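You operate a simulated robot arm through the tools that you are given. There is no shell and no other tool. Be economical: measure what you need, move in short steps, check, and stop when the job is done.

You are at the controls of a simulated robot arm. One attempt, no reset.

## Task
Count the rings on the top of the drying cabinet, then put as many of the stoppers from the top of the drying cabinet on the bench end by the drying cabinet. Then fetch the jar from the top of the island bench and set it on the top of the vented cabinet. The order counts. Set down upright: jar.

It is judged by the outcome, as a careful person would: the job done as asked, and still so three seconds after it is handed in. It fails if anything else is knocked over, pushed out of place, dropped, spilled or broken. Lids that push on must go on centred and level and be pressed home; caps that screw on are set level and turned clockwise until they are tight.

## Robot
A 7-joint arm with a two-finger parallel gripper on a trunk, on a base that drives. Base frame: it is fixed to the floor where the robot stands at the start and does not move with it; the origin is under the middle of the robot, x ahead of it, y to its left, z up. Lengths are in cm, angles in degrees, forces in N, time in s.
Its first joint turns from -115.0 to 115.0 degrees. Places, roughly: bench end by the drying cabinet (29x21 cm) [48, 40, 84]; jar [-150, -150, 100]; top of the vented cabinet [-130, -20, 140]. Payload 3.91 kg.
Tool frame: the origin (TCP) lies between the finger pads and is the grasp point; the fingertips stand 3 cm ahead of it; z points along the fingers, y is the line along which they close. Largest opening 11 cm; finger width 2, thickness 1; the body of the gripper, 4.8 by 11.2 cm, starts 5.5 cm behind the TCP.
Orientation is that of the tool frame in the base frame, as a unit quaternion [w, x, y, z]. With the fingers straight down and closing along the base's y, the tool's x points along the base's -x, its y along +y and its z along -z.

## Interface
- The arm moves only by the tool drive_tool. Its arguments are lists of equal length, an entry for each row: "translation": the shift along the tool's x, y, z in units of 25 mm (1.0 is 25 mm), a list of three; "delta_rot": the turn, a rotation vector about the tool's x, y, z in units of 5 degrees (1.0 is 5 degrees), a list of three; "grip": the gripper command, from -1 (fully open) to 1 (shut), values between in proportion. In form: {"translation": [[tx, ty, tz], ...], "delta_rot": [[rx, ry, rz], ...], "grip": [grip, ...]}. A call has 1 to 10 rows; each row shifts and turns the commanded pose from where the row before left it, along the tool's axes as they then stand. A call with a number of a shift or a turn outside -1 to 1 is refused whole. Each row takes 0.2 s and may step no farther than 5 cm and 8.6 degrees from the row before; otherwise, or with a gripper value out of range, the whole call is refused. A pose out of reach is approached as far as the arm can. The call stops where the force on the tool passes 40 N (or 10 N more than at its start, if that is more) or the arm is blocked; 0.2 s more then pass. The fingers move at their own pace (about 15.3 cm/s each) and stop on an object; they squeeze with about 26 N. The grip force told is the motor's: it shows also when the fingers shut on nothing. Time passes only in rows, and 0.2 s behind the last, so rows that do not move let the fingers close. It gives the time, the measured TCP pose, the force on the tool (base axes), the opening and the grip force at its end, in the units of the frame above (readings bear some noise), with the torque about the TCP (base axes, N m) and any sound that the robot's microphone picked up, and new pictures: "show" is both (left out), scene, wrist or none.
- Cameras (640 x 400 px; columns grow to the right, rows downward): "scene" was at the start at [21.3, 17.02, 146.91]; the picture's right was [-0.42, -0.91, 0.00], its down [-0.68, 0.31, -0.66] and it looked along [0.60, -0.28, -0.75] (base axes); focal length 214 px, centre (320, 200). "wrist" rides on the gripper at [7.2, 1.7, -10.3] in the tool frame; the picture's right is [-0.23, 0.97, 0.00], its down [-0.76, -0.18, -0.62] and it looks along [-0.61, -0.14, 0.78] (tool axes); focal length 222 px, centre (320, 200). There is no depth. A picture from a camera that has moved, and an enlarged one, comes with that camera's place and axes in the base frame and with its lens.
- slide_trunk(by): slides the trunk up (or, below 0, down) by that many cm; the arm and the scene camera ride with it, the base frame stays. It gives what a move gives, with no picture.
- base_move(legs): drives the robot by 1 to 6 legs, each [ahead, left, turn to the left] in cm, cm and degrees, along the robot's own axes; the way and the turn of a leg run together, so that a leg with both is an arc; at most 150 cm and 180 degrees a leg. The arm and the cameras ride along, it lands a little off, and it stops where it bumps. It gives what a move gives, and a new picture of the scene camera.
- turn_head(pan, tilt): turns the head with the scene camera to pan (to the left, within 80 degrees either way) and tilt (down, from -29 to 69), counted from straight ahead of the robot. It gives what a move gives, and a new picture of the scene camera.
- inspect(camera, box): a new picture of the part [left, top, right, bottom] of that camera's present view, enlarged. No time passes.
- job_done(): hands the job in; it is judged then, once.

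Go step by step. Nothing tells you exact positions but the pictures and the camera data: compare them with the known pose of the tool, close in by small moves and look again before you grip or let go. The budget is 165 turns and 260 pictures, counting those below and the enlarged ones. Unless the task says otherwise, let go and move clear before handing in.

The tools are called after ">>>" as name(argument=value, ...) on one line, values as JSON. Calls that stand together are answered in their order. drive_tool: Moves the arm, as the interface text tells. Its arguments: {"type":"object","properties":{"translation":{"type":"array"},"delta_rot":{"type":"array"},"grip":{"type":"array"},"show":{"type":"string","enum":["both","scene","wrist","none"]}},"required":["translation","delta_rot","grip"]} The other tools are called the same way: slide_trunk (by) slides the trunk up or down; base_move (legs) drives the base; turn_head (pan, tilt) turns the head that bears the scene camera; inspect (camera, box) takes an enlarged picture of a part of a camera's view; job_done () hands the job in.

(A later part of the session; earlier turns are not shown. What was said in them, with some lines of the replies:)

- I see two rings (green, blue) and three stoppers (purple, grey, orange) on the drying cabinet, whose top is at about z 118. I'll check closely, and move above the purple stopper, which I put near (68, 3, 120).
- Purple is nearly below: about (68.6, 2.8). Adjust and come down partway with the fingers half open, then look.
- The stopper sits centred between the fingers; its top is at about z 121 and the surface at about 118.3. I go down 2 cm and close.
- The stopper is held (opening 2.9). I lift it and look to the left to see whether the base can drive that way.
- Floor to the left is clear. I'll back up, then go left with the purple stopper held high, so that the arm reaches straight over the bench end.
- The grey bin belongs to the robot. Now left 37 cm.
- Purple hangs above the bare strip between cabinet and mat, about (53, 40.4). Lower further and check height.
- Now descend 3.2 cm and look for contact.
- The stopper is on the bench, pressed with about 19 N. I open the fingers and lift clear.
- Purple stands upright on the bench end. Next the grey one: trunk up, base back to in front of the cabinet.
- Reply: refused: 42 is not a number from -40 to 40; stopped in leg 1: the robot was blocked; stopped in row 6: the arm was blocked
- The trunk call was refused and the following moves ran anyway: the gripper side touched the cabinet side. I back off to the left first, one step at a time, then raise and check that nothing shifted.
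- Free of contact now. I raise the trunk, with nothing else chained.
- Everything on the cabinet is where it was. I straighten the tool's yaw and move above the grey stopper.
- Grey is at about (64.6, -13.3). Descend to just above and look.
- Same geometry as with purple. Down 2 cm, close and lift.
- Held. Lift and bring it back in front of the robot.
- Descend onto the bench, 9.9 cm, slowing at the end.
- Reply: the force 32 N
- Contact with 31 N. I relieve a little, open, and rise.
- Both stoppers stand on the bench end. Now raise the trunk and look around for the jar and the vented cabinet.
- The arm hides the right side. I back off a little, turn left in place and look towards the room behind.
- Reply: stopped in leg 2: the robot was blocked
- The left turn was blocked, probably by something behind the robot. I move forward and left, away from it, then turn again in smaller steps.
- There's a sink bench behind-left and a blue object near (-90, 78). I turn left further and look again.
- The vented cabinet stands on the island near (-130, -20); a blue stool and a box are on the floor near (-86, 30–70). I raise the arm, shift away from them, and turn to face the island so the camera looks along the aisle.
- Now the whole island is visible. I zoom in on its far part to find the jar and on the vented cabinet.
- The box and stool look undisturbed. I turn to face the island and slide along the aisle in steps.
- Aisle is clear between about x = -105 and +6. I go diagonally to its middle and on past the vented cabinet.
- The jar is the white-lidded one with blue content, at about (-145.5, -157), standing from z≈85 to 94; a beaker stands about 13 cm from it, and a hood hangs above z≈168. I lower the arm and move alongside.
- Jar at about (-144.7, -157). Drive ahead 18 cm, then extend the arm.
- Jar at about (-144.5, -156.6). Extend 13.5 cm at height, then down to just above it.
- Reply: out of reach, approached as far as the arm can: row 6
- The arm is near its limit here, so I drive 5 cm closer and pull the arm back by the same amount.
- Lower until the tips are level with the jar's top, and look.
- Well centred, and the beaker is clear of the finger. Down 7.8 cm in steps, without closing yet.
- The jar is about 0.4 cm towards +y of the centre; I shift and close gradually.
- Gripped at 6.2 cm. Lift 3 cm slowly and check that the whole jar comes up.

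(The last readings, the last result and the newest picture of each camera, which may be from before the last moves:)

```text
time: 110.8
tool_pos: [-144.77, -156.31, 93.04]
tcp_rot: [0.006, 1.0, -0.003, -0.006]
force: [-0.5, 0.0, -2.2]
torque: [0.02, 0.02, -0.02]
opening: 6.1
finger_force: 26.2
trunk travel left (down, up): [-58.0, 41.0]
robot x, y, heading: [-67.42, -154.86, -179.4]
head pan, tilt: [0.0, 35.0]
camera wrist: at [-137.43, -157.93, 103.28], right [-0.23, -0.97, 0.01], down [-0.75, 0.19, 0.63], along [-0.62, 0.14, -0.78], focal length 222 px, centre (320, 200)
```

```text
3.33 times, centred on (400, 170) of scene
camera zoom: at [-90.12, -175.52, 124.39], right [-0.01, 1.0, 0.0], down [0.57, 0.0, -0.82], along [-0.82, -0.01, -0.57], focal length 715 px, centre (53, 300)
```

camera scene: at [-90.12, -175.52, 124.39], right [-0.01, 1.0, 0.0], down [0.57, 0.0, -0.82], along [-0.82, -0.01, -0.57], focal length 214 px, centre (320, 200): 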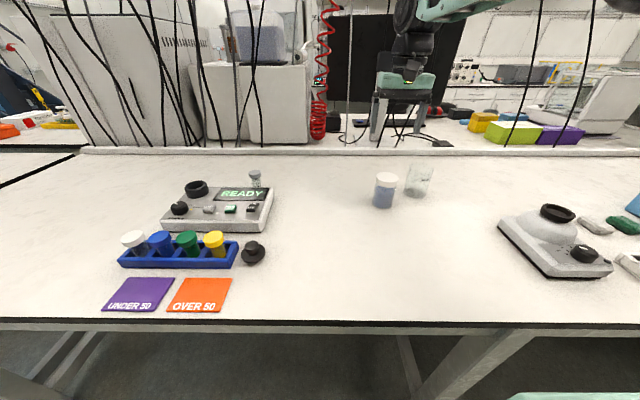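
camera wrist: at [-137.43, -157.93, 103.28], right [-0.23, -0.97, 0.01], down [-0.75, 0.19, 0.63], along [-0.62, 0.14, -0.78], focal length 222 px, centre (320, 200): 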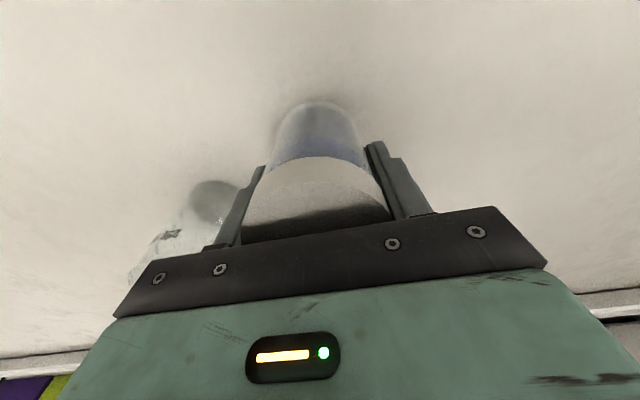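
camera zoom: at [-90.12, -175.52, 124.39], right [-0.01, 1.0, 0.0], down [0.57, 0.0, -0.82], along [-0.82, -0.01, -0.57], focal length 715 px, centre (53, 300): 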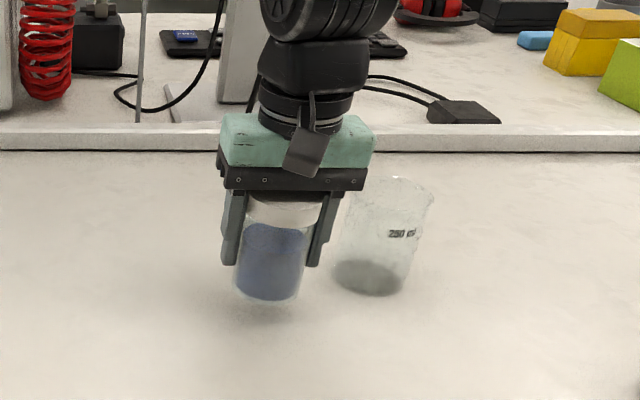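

The jar is lifted whole. Raise it more and pull the arm back.

>>> drive_tool(translation=[[0, 0, -1], [0, 0, -1], [0, 0, -1], [0, 0, -1], [0, 0, -1], [0, 0, -1], [0, 0, -1], [0, 0, -1], [0, 0, -1], [0, 0, -0.7]], delta_rot=[[0, 0, 0], [0, 0, 0], [0, 0, 0], [0, 0, 0], [0, 0, 0], [0, 0, 0], [0, 0, 0], [0, 0, 0], [0, 0, 0], [0, 0, 0]], grip=[1, 1, 1, 1, 1, 1, 1, 1, 1, 1], show="none")

>>> drive_tool(translation=[[0.8, 0, 0], [0.8, 0, 0], [0.8, 0, 0], [0.8, 0, 0], [0.5, 0, 0]], delta_rot=[[0, 0, 0], [0, 0, 0], [0, 0, 0], [0, 0, 0], [0, 0, 0]], grip=[1, 1, 1, 1, 1])

```text
time: 113.0
tool_pos: [-144.43, -155.99, 117.3]
tcp_rot: [0.006, 1.0, -0.002, -0.006]
force: [-0.1, 0.8, -1.7]
torque: [-0.05, 0.08, 0.01]
opening: 6.14
finger_force: 25.9
trunk travel left (down, up): [-58.0, 41.0]
robot x, y, heading: [-67.1, -154.77, -179.6]
head pan, tilt: [0.0, 35.0]
```

```text
time: 114.2
tool_pos: [-135.04, -156.02, 117.2]
tcp_rot: [0.005, 1.0, -0.002, -0.007]
force: [0.1, -0.2, -2.9]
torque: [0.01, 0.02, 0.03]
opening: 6.13
finger_force: 25.7
trunk travel left (down, up): [-58.0, 41.0]
robot x, y, heading: [-67.29, -154.51, -179.6]
head pan, tilt: [0.0, 35.0]
camera scene: at [-90.13, -175.52, 124.38], right [-0.01, 1.0, 0.0], down [0.57, 0.0, -0.82], along [-0.82, -0.01, -0.57], focal length 214 px, centre (320, 200)
camera wrist: at [-127.83, -157.62, 127.41], right [-0.23, -0.97, 0.01], down [-0.75, 0.19, 0.63], along [-0.62, 0.14, -0.78], focal length 222 px, centre (320, 200)
```

scene: 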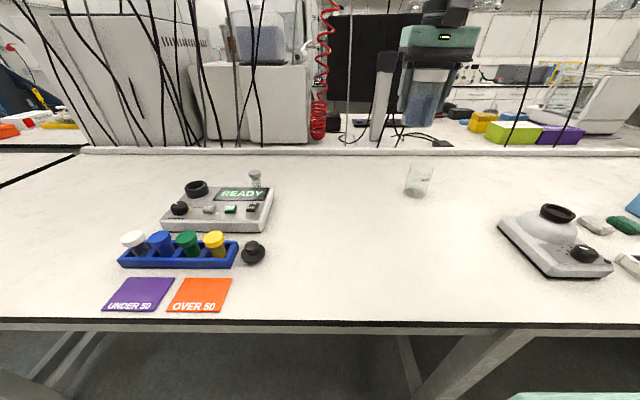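
wrist: 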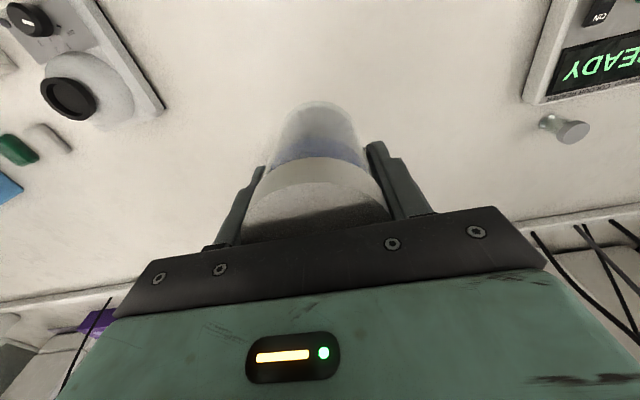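

Back off from the bench and move along to y ≈ -85, then raise.

>>> base_move(legs=[[-24, 0, 0], [0, -65, 0]])

>>> slide_trunk(by=40)

>>> turn_head(pan=-35, tilt=25)

```text
time: 119.3
tool_pos: [-111.49, -90.51, 117.18]
tcp_rot: [0.005, 1.0, -0.004, -0.006]
force: [0.3, 0.4, -2.4]
torque: [0.01, -0.02, -0.02]
opening: 6.13
finger_force: 26.3
trunk travel left (down, up): [-58.0, 41.0]
robot x, y, heading: [-43.61, -89.35, -179.5]
head pan, tilt: [0.0, 35.0]
camera scene: at [-66.41, -110.08, 124.39], right [0.0, 1.0, 0.0], down [0.57, 0.0, -0.82], along [-0.82, 0.0, -0.57], focal length 214 px, centre (320, 200)
```

scene: 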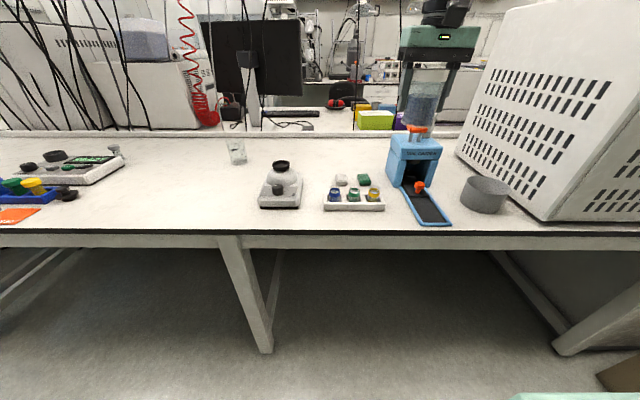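

```text
time: 123.1
tool_pos: [-111.41, -90.51, 157.19]
tcp_rot: [0.005, 1.0, -0.005, -0.006]
force: [-0.1, 0.2, -2.6]
torque: [0.01, -0.01, 0.0]
opening: 6.13
finger_force: 26.6
trunk travel left (down, up): [-98.0, 1.0]
robot x, y, heading: [-43.19, -89.35, -179.6]
head pan, tilt: [0.0, 35.0]
```

```text
time: 124.1
tool_pos: [-111.42, -90.55, 157.24]
tcp_rot: [0.005, 1.0, -0.004, -0.006]
force: [0.2, 0.5, -2.1]
torque: [-0.03, 0.0, 0.02]
opening: 6.13
finger_force: 26.5
trunk travel left (down, up): [-98.0, 1.0]
robot x, y, heading: [-43.67, -89.02, -179.6]
head pan, tilt: [-35.0, 25.0]
camera scene: at [-65.18, -104.8, 165.96], right [0.57, 0.82, 0.0], down [0.35, -0.24, -0.91], along [-0.74, 0.52, -0.42], focal length 214 px, centre (320, 200)
```

scene: 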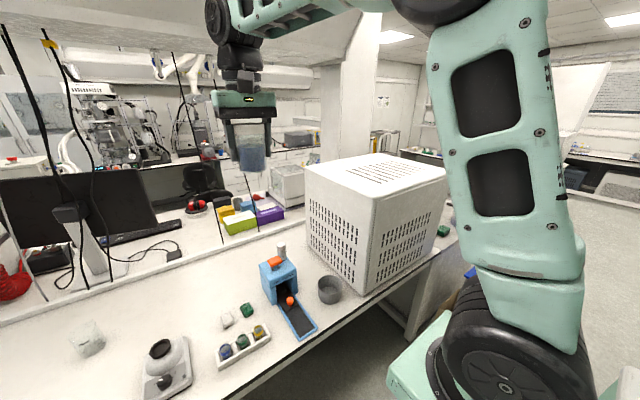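

An overhead panel with a column stands over the island near the vented cabinet. I need its height and front edge before moving the arm there.

>>> turn_head(pan=-35, tilt=0)

>>> turn_head(pan=15, tilt=0)

```text
time: 125.0
tool_pos: [-111.44, -90.5, 157.23]
tcp_rot: [0.005, 1.0, -0.005, -0.007]
force: [0.6, -0.5, -2.5]
torque: [0.0, -0.02, -0.01]
opening: 6.17
finger_force: 26.1
trunk travel left (down, up): [-98.0, 1.0]
robot x, y, heading: [-43.19, -89.19, -180.0]
head pan, tilt: [-35.0, 0.0]
camera scene: at [-65.01, -104.91, 169.99], right [0.57, 0.82, 0.0], down [0.0, 0.0, -1.0], along [-0.82, 0.57, 0.0], focal length 214 px, centre (320, 200)
```

scene: 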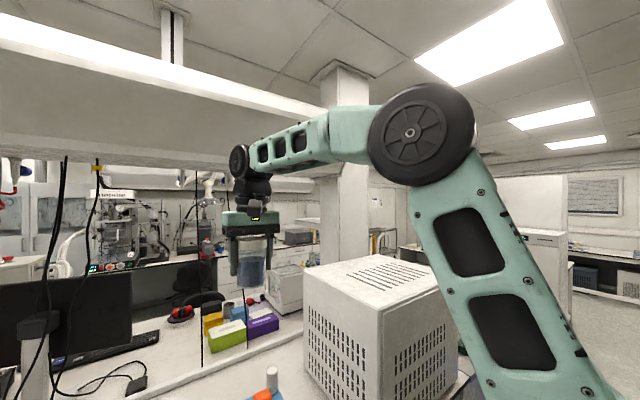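

```text
time: 126.2
tool_pos: [-111.45, -90.42, 157.13]
tcp_rot: [0.005, 1.0, -0.004, -0.006]
force: [0.6, -0.1, -1.2]
torque: [0.01, -0.01, -0.01]
opening: 6.15
finger_force: 26.1
trunk travel left (down, up): [-98.0, 1.0]
robot x, y, heading: [-43.16, -89.07, -179.8]
head pan, tilt: [15.0, 0.0]
camera scene: at [-66.3, -112.4, 170.0], right [-0.26, 0.96, 0.0], down [0.0, 0.0, -1.0], along [-0.96, -0.26, 0.0], focal length 214 px, centre (320, 200)
```

scene: 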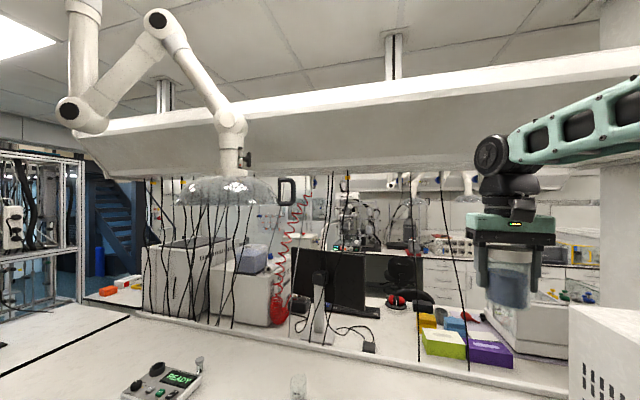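

The panel's underside height needs parallax. I lower the trunk 15 cm and look again with the same head pose.

>>> inspect(camera="scene", box=[240, 60, 480, 210])

>>> slide_trunk(by=-15)

>>> inspect(camera="scene", box=[240, 20, 480, 170])

```text
2.67 times, centred on (360, 135) of scene
camera zoom: at [-66.3, -112.4, 170.0], right [-0.26, 0.96, 0.0], down [0.0, 0.0, -1.0], along [-0.96, -0.26, 0.0], focal length 572 px, centre (213, 373)
```

zoom: 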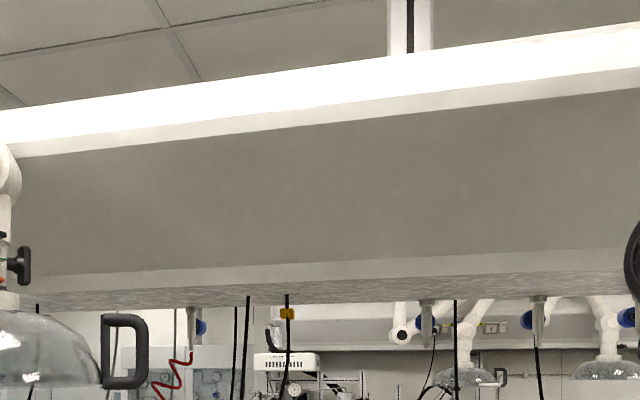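

```text
time: 127.9
tool_pos: [-111.46, -90.45, 142.24]
tcp_rot: [0.005, 1.0, -0.005, -0.006]
force: [1.3, -0.6, -2.0]
torque: [0.01, -0.01, 0.02]
opening: 6.12
finger_force: 25.9
trunk travel left (down, up): [-83.0, 16.0]
robot x, y, heading: [-43.51, -89.5, -179.8]
head pan, tilt: [15.0, 0.0]
```

```text
2.67 times, centred on (360, 95) of scene
camera zoom: at [-66.29, -112.41, 155.0], right [-0.26, 0.96, 0.0], down [0.0, 0.0, -1.0], along [-0.96, -0.26, 0.0], focal length 572 px, centre (213, 480)
```

zoom: 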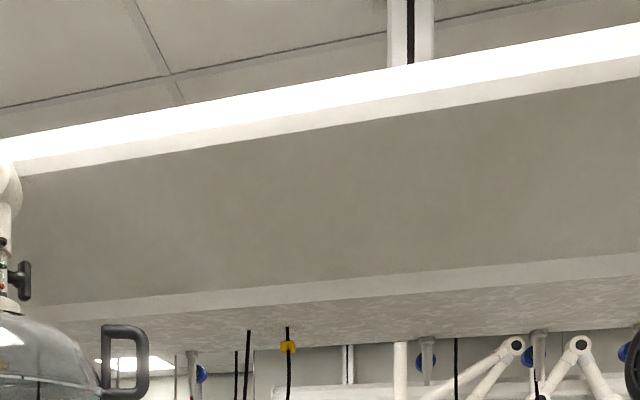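

Beam bottom is z≈185 and its front x≈-154 to -162, so it stays behind the placing spot. The vented cabinet's top spans about x -111…-160, y -49…4, at z≈133. I raise and drive alongside to bring the jar over (-126, -24).

>>> slide_trunk(by=15)

>>> base_move(legs=[[0, -66.5, 0]])

>>> turn_head(pan=0, tilt=25)

```text
time: 129.7
tool_pos: [-111.46, -90.54, 157.18]
tcp_rot: [0.005, 1.0, -0.005, -0.006]
force: [0.0, -0.5, -1.6]
torque: [0.0, 0.01, -0.01]
opening: 6.15
finger_force: 25.4
trunk travel left (down, up): [-98.0, 1.0]
robot x, y, heading: [-43.62, -89.3, -179.9]
head pan, tilt: [15.0, 0.0]
```

```text
time: 133.4
tool_pos: [-111.69, -23.11, 157.19]
tcp_rot: [0.005, 1.0, -0.006, -0.006]
force: [-0.4, 0.2, -2.2]
torque: [0.04, 0.03, 0.03]
opening: 6.15
finger_force: 26.4
trunk travel left (down, up): [-98.0, 1.0]
robot x, y, heading: [-43.49, -21.79, -179.7]
head pan, tilt: [15.0, 0.0]
camera scene: at [-66.56, -45.17, 170.0], right [-0.26, 0.97, 0.0], down [0.0, 0.0, -1.0], along [-0.97, -0.26, 0.0], focal length 214 px, centre (320, 200)
```

scene: 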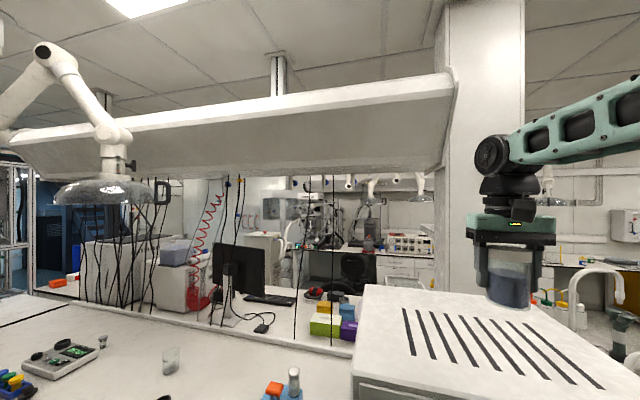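

```text
time: 134.3
tool_pos: [-111.77, -23.2, 157.17]
tcp_rot: [0.005, 1.0, -0.005, -0.006]
force: [-0.6, 0.7, -2.4]
torque: [0.01, 0.0, 0.01]
opening: 6.14
finger_force: 26.2
trunk travel left (down, up): [-98.0, 1.0]
robot x, y, heading: [-43.43, -21.78, -179.6]
head pan, tilt: [0.0, 25.0]
camera scene: at [-67.09, -42.83, 165.97], right [0.0, 1.0, 0.0], down [0.42, 0.0, -0.91], along [-0.91, 0.0, -0.42], focal length 214 px, centre (320, 200)
```

scene: 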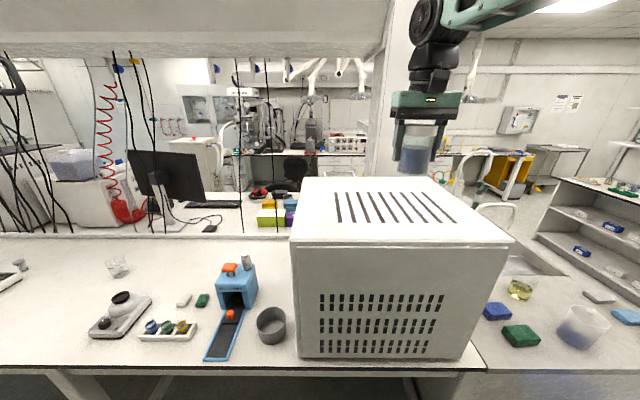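

Over the cabinet's front edge now; I drive ahead 14 cm and then lower.

>>> base_move(legs=[[14, 0, 0]])

>>> drive_tool(translation=[[0, 0, 0.8], [0, 0, 0.8], [0, 0, 0.8], [0, 0, 0.8], [0, 0, 0.8], [0, 0, 0]], delta_rot=[[0, 0, 0], [0, 0, 0], [0, 0, 0], [0, 0, 0], [0, 0, 0], [0, 0, 0]], grip=[1, 1, 1, 1, 1, 1])

```text
time: 135.6
tool_pos: [-125.74, -23.21, 157.12]
tcp_rot: [0.006, 1.0, -0.005, -0.006]
force: [-0.3, -0.4, -2.6]
torque: [-0.02, 0.04, -0.03]
opening: 6.11
finger_force: 26.4
trunk travel left (down, up): [-98.0, 1.0]
robot x, y, heading: [-57.83, -21.92, -179.8]
head pan, tilt: [0.0, 25.0]
camera scene: at [-81.2, -42.89, 165.97], right [0.0, 1.0, 0.0], down [0.42, 0.0, -0.91], along [-0.91, 0.0, -0.42], focal length 214 px, centre (320, 200)
```

scene: 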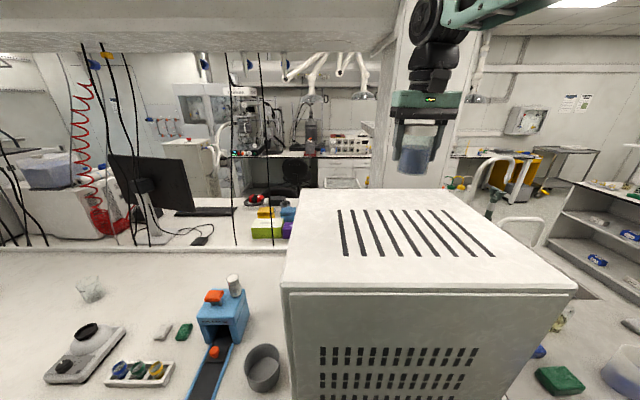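

```text
time: 137.0
tool_pos: [-126.02, -23.41, 147.23]
tcp_rot: [0.005, 1.0, -0.005, -0.006]
force: [0.0, 0.3, -2.5]
torque: [0.01, 0.01, -0.02]
opening: 6.14
finger_force: 25.8
trunk travel left (down, up): [-98.0, 1.0]
robot x, y, heading: [-58.08, -22.27, -179.9]
head pan, tilt: [0.0, 25.0]
camera scene: at [-81.24, -42.9, 165.96], right [0.0, 1.0, 0.0], down [0.42, 0.0, -0.91], along [-0.91, 0.0, -0.42], focal length 214 px, centre (320, 200)
camera wrist: at [-118.58, -24.93, 157.5], right [-0.24, -0.97, 0.01], down [-0.75, 0.19, 0.63], along [-0.62, 0.14, -0.78], focal length 222 px, centre (320, 200)
```

scene: 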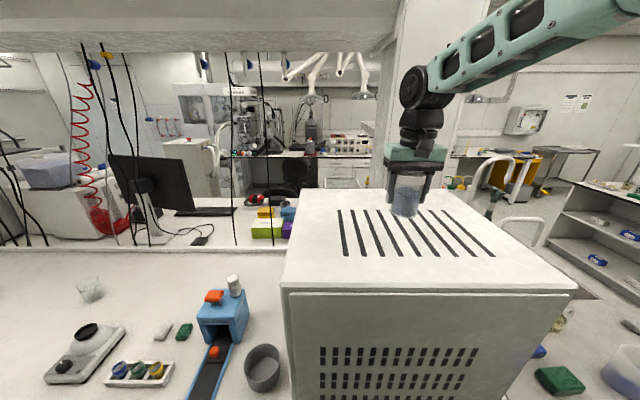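
wrist: 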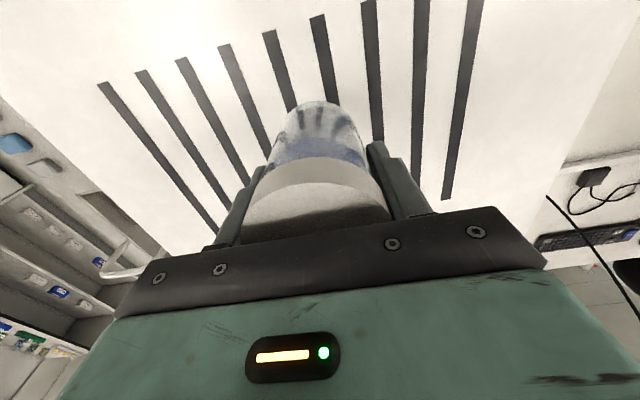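

Surface at about z 134; the jar's bottom is at about 142. Lower 6 cm and look closely.

>>> drive_tool(translation=[[0, 0, 0.8], [0, 0, 0.8], [0, 0, 0.6], [0, 0, 0.2], [0, 0, 0]], delta_rot=[[0, 0, 0], [0, 0, 0], [0, 0, 0], [0, 0, 0], [0, 0, 0]], grip=[1, 1, 1, 1, 1], show="none")

>>> inspect(camera="scene", box=[340, 140, 480, 250])

```text
time: 138.2
tool_pos: [-125.95, -23.44, 141.15]
tcp_rot: [0.005, 1.0, -0.004, -0.007]
force: [-0.2, -0.2, -2.6]
torque: [0.01, 0.03, 0.0]
opening: 6.11
finger_force: 26.1
trunk travel left (down, up): [-98.0, 1.0]
robot x, y, heading: [-57.76, -21.61, -179.7]
head pan, tilt: [0.0, 25.0]
```

```text
3.64 times, centred on (410, 195) of scene
camera zoom: at [-81.24, -42.9, 165.96], right [0.0, 1.0, 0.0], down [0.42, 0.0, -0.91], along [-0.91, 0.0, -0.42], focal length 780 px, centre (-7, 218)
```

zoom: 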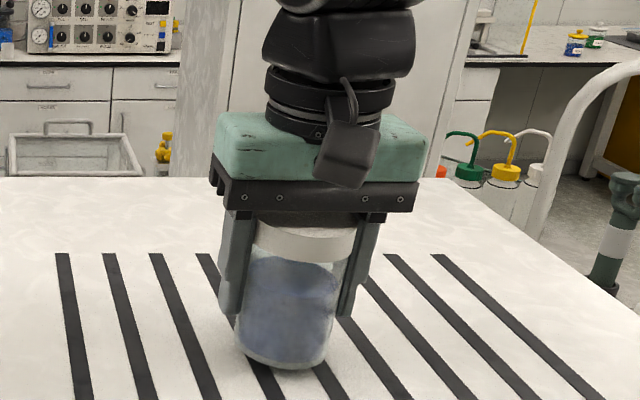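

>>> drive_tool(translation=[[0, 0, 0.12], [0, 0, 0.12], [0, 0, 0.12], [0, 0, 0]], delta_rot=[[0, 0, 0], [0, 0, 0], [0, 0, 0], [0, 0, 0]], grip=[1, 1, 1, 1], show="none")

>>> inspect(camera="scene", box=[340, 140, 480, 250])

```text
time: 139.2
tool_pos: [-125.97, -23.3, 140.32]
tcp_rot: [0.005, 1.0, -0.004, -0.006]
force: [0.2, 0.7, -2.6]
torque: [-0.02, -0.02, 0.0]
opening: 6.14
finger_force: 26.1
trunk travel left (down, up): [-98.0, 1.0]
robot x, y, heading: [-57.87, -22.08, -180.1]
head pan, tilt: [0.0, 25.0]
```

```text
3.64 times, centred on (410, 195) of scene
camera zoom: at [-81.24, -42.9, 165.96], right [0.0, 1.0, 0.0], down [0.42, 0.0, -0.91], along [-0.91, 0.0, -0.42], focal length 780 px, centre (-7, 218)
```

zoom: 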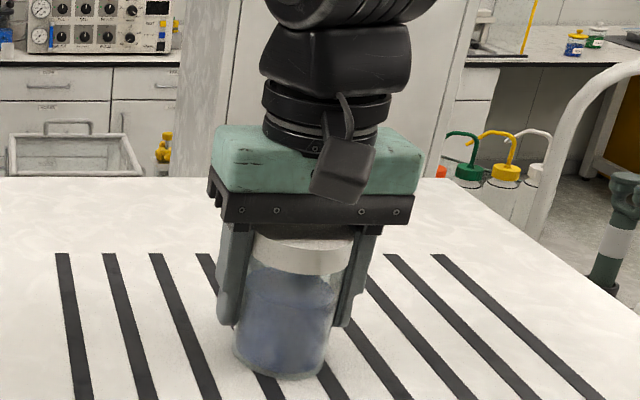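

>>> drive_tool(translation=[[0, 0, 0.1], [0, 0, 0.1], [0, 0, 0.1], [0, 0, 0]], delta_rot=[[0, 0, 0], [0, 0, 0], [0, 0, 0], [0, 0, 0]], grip=[1, 1, 1, 1], show="none")

```text
time: 140.2
tool_pos: [-125.94, -23.47, 139.58]
tcp_rot: [0.004, 1.0, -0.004, -0.008]
force: [-1.1, 0.1, 14.5]
torque: [0.44, 0.05, 0.04]
opening: 6.13
finger_force: 26.6
trunk travel left (down, up): [-98.0, 1.0]
robot x, y, heading: [-57.67, -21.9, -180.1]
head pan, tilt: [0.0, 25.0]
```

Contact (about 15 N). I ease off slightly, open gently and look before rising.

>>> drive_tool(translation=[[0, 0, -0.06], [0, 0, 0], [0, 0, 0], [0, 0, 0]], delta_rot=[[0, 0, 0], [0, 0, 0], [0, 0, 0], [0, 0, 0]], grip=[1, -0.3, -0.7, -0.7], show="wrist")

>>> inspect(camera="scene", box=[340, 140, 480, 250])

```text
time: 141.2
tool_pos: [-126.09, -23.42, 139.62]
tcp_rot: [0.005, 1.0, -0.004, -0.007]
force: [0.1, 1.4, 0.5]
torque: [0.01, -0.02, -0.02]
opening: 9.37
finger_force: 0.0
trunk travel left (down, up): [-98.0, 1.0]
robot x, y, heading: [-57.85, -22.12, -179.7]
head pan, tilt: [0.0, 25.0]
camera wrist: at [-118.71, -25.0, 149.9], right [-0.24, -0.97, 0.01], down [-0.75, 0.19, 0.63], along [-0.62, 0.14, -0.78], focal length 222 px, centre (320, 200)
```

wrist: 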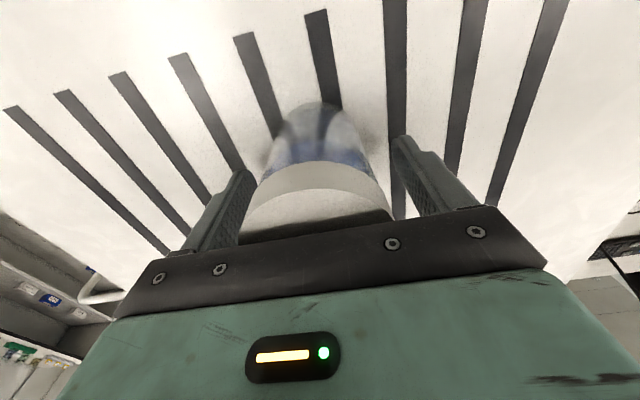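

```text
3.64 times, centred on (410, 195) of scene
camera zoom: at [-81.22, -42.89, 165.96], right [0.0, 1.0, 0.0], down [0.42, 0.0, -0.91], along [-0.91, 0.0, -0.42], focal length 780 px, centre (-7, 218)
```

zoom: 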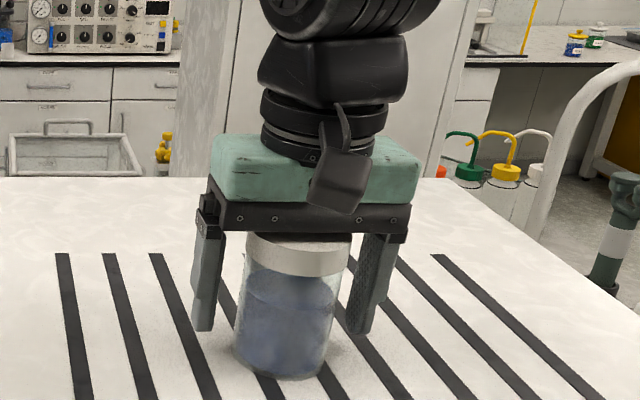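

The jar stands free and upright. I rise straight up.

>>> drive_tool(translation=[[0, 0, -0.4], [0, 0, -0.8], [0, 0, -1], [0, 0, -1], [0, 0, -1], [0, 0, -1], [0, 0, -1]], delta_rot=[[0, 0, 0], [0, 0, 0], [0, 0, 0], [0, 0, 0], [0, 0, 0], [0, 0, 0], [0, 0, 0]], grip=[-0.7, -0.7, -0.7, -0.7, -0.7, -0.7, -0.7])

```text
time: 142.8
tool_pos: [-125.96, -23.18, 155.14]
tcp_rot: [0.004, 1.0, -0.004, -0.006]
force: [-0.3, -0.5, -0.3]
torque: [-0.01, -0.01, 0.02]
opening: 9.36
finger_force: 0.0
trunk travel left (down, up): [-98.0, 1.0]
robot x, y, heading: [-58.0, -21.89, -179.7]
head pan, tilt: [0.0, 25.0]
camera scene: at [-81.23, -42.9, 165.96], right [0.0, 1.0, 0.0], down [0.42, 0.0, -0.91], along [-0.91, 0.0, -0.42], focal length 214 px, centre (320, 200)
camera wrist: at [-118.59, -24.68, 165.38], right [-0.24, -0.97, 0.01], down [-0.75, 0.19, 0.63], along [-0.61, 0.14, -0.78], focal length 222 px, centre (320, 200)
```

scene: 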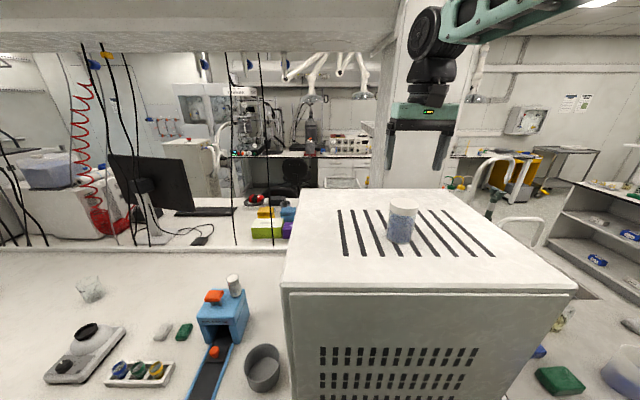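
wrist: 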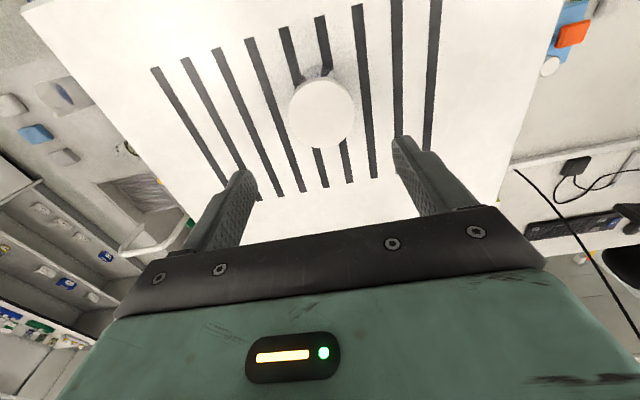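

The jar stands upright on the vented cabinet, the gripper is clear above it, and both stoppers were last seen standing on the bench end. I hand the job in.

>>> job_done()

```text
The job is handed in.
```

I counted two rings on the drying cabinet, put two stoppers (purple and grey) on the bench end, then set the jar upright on top of the vented cabinet.

Two things went wrong on the way. After a refused trunk move, the gripper pushed against the side of the drying cabinet. Later, the base was stopped by something behind it, probably the cardboard box or blue stool on the floor. In later pictures, nothing on the cabinet looked shifted and the box and stool were still upright. I had no earlier picture to check whether the box or stool had moved slightly.
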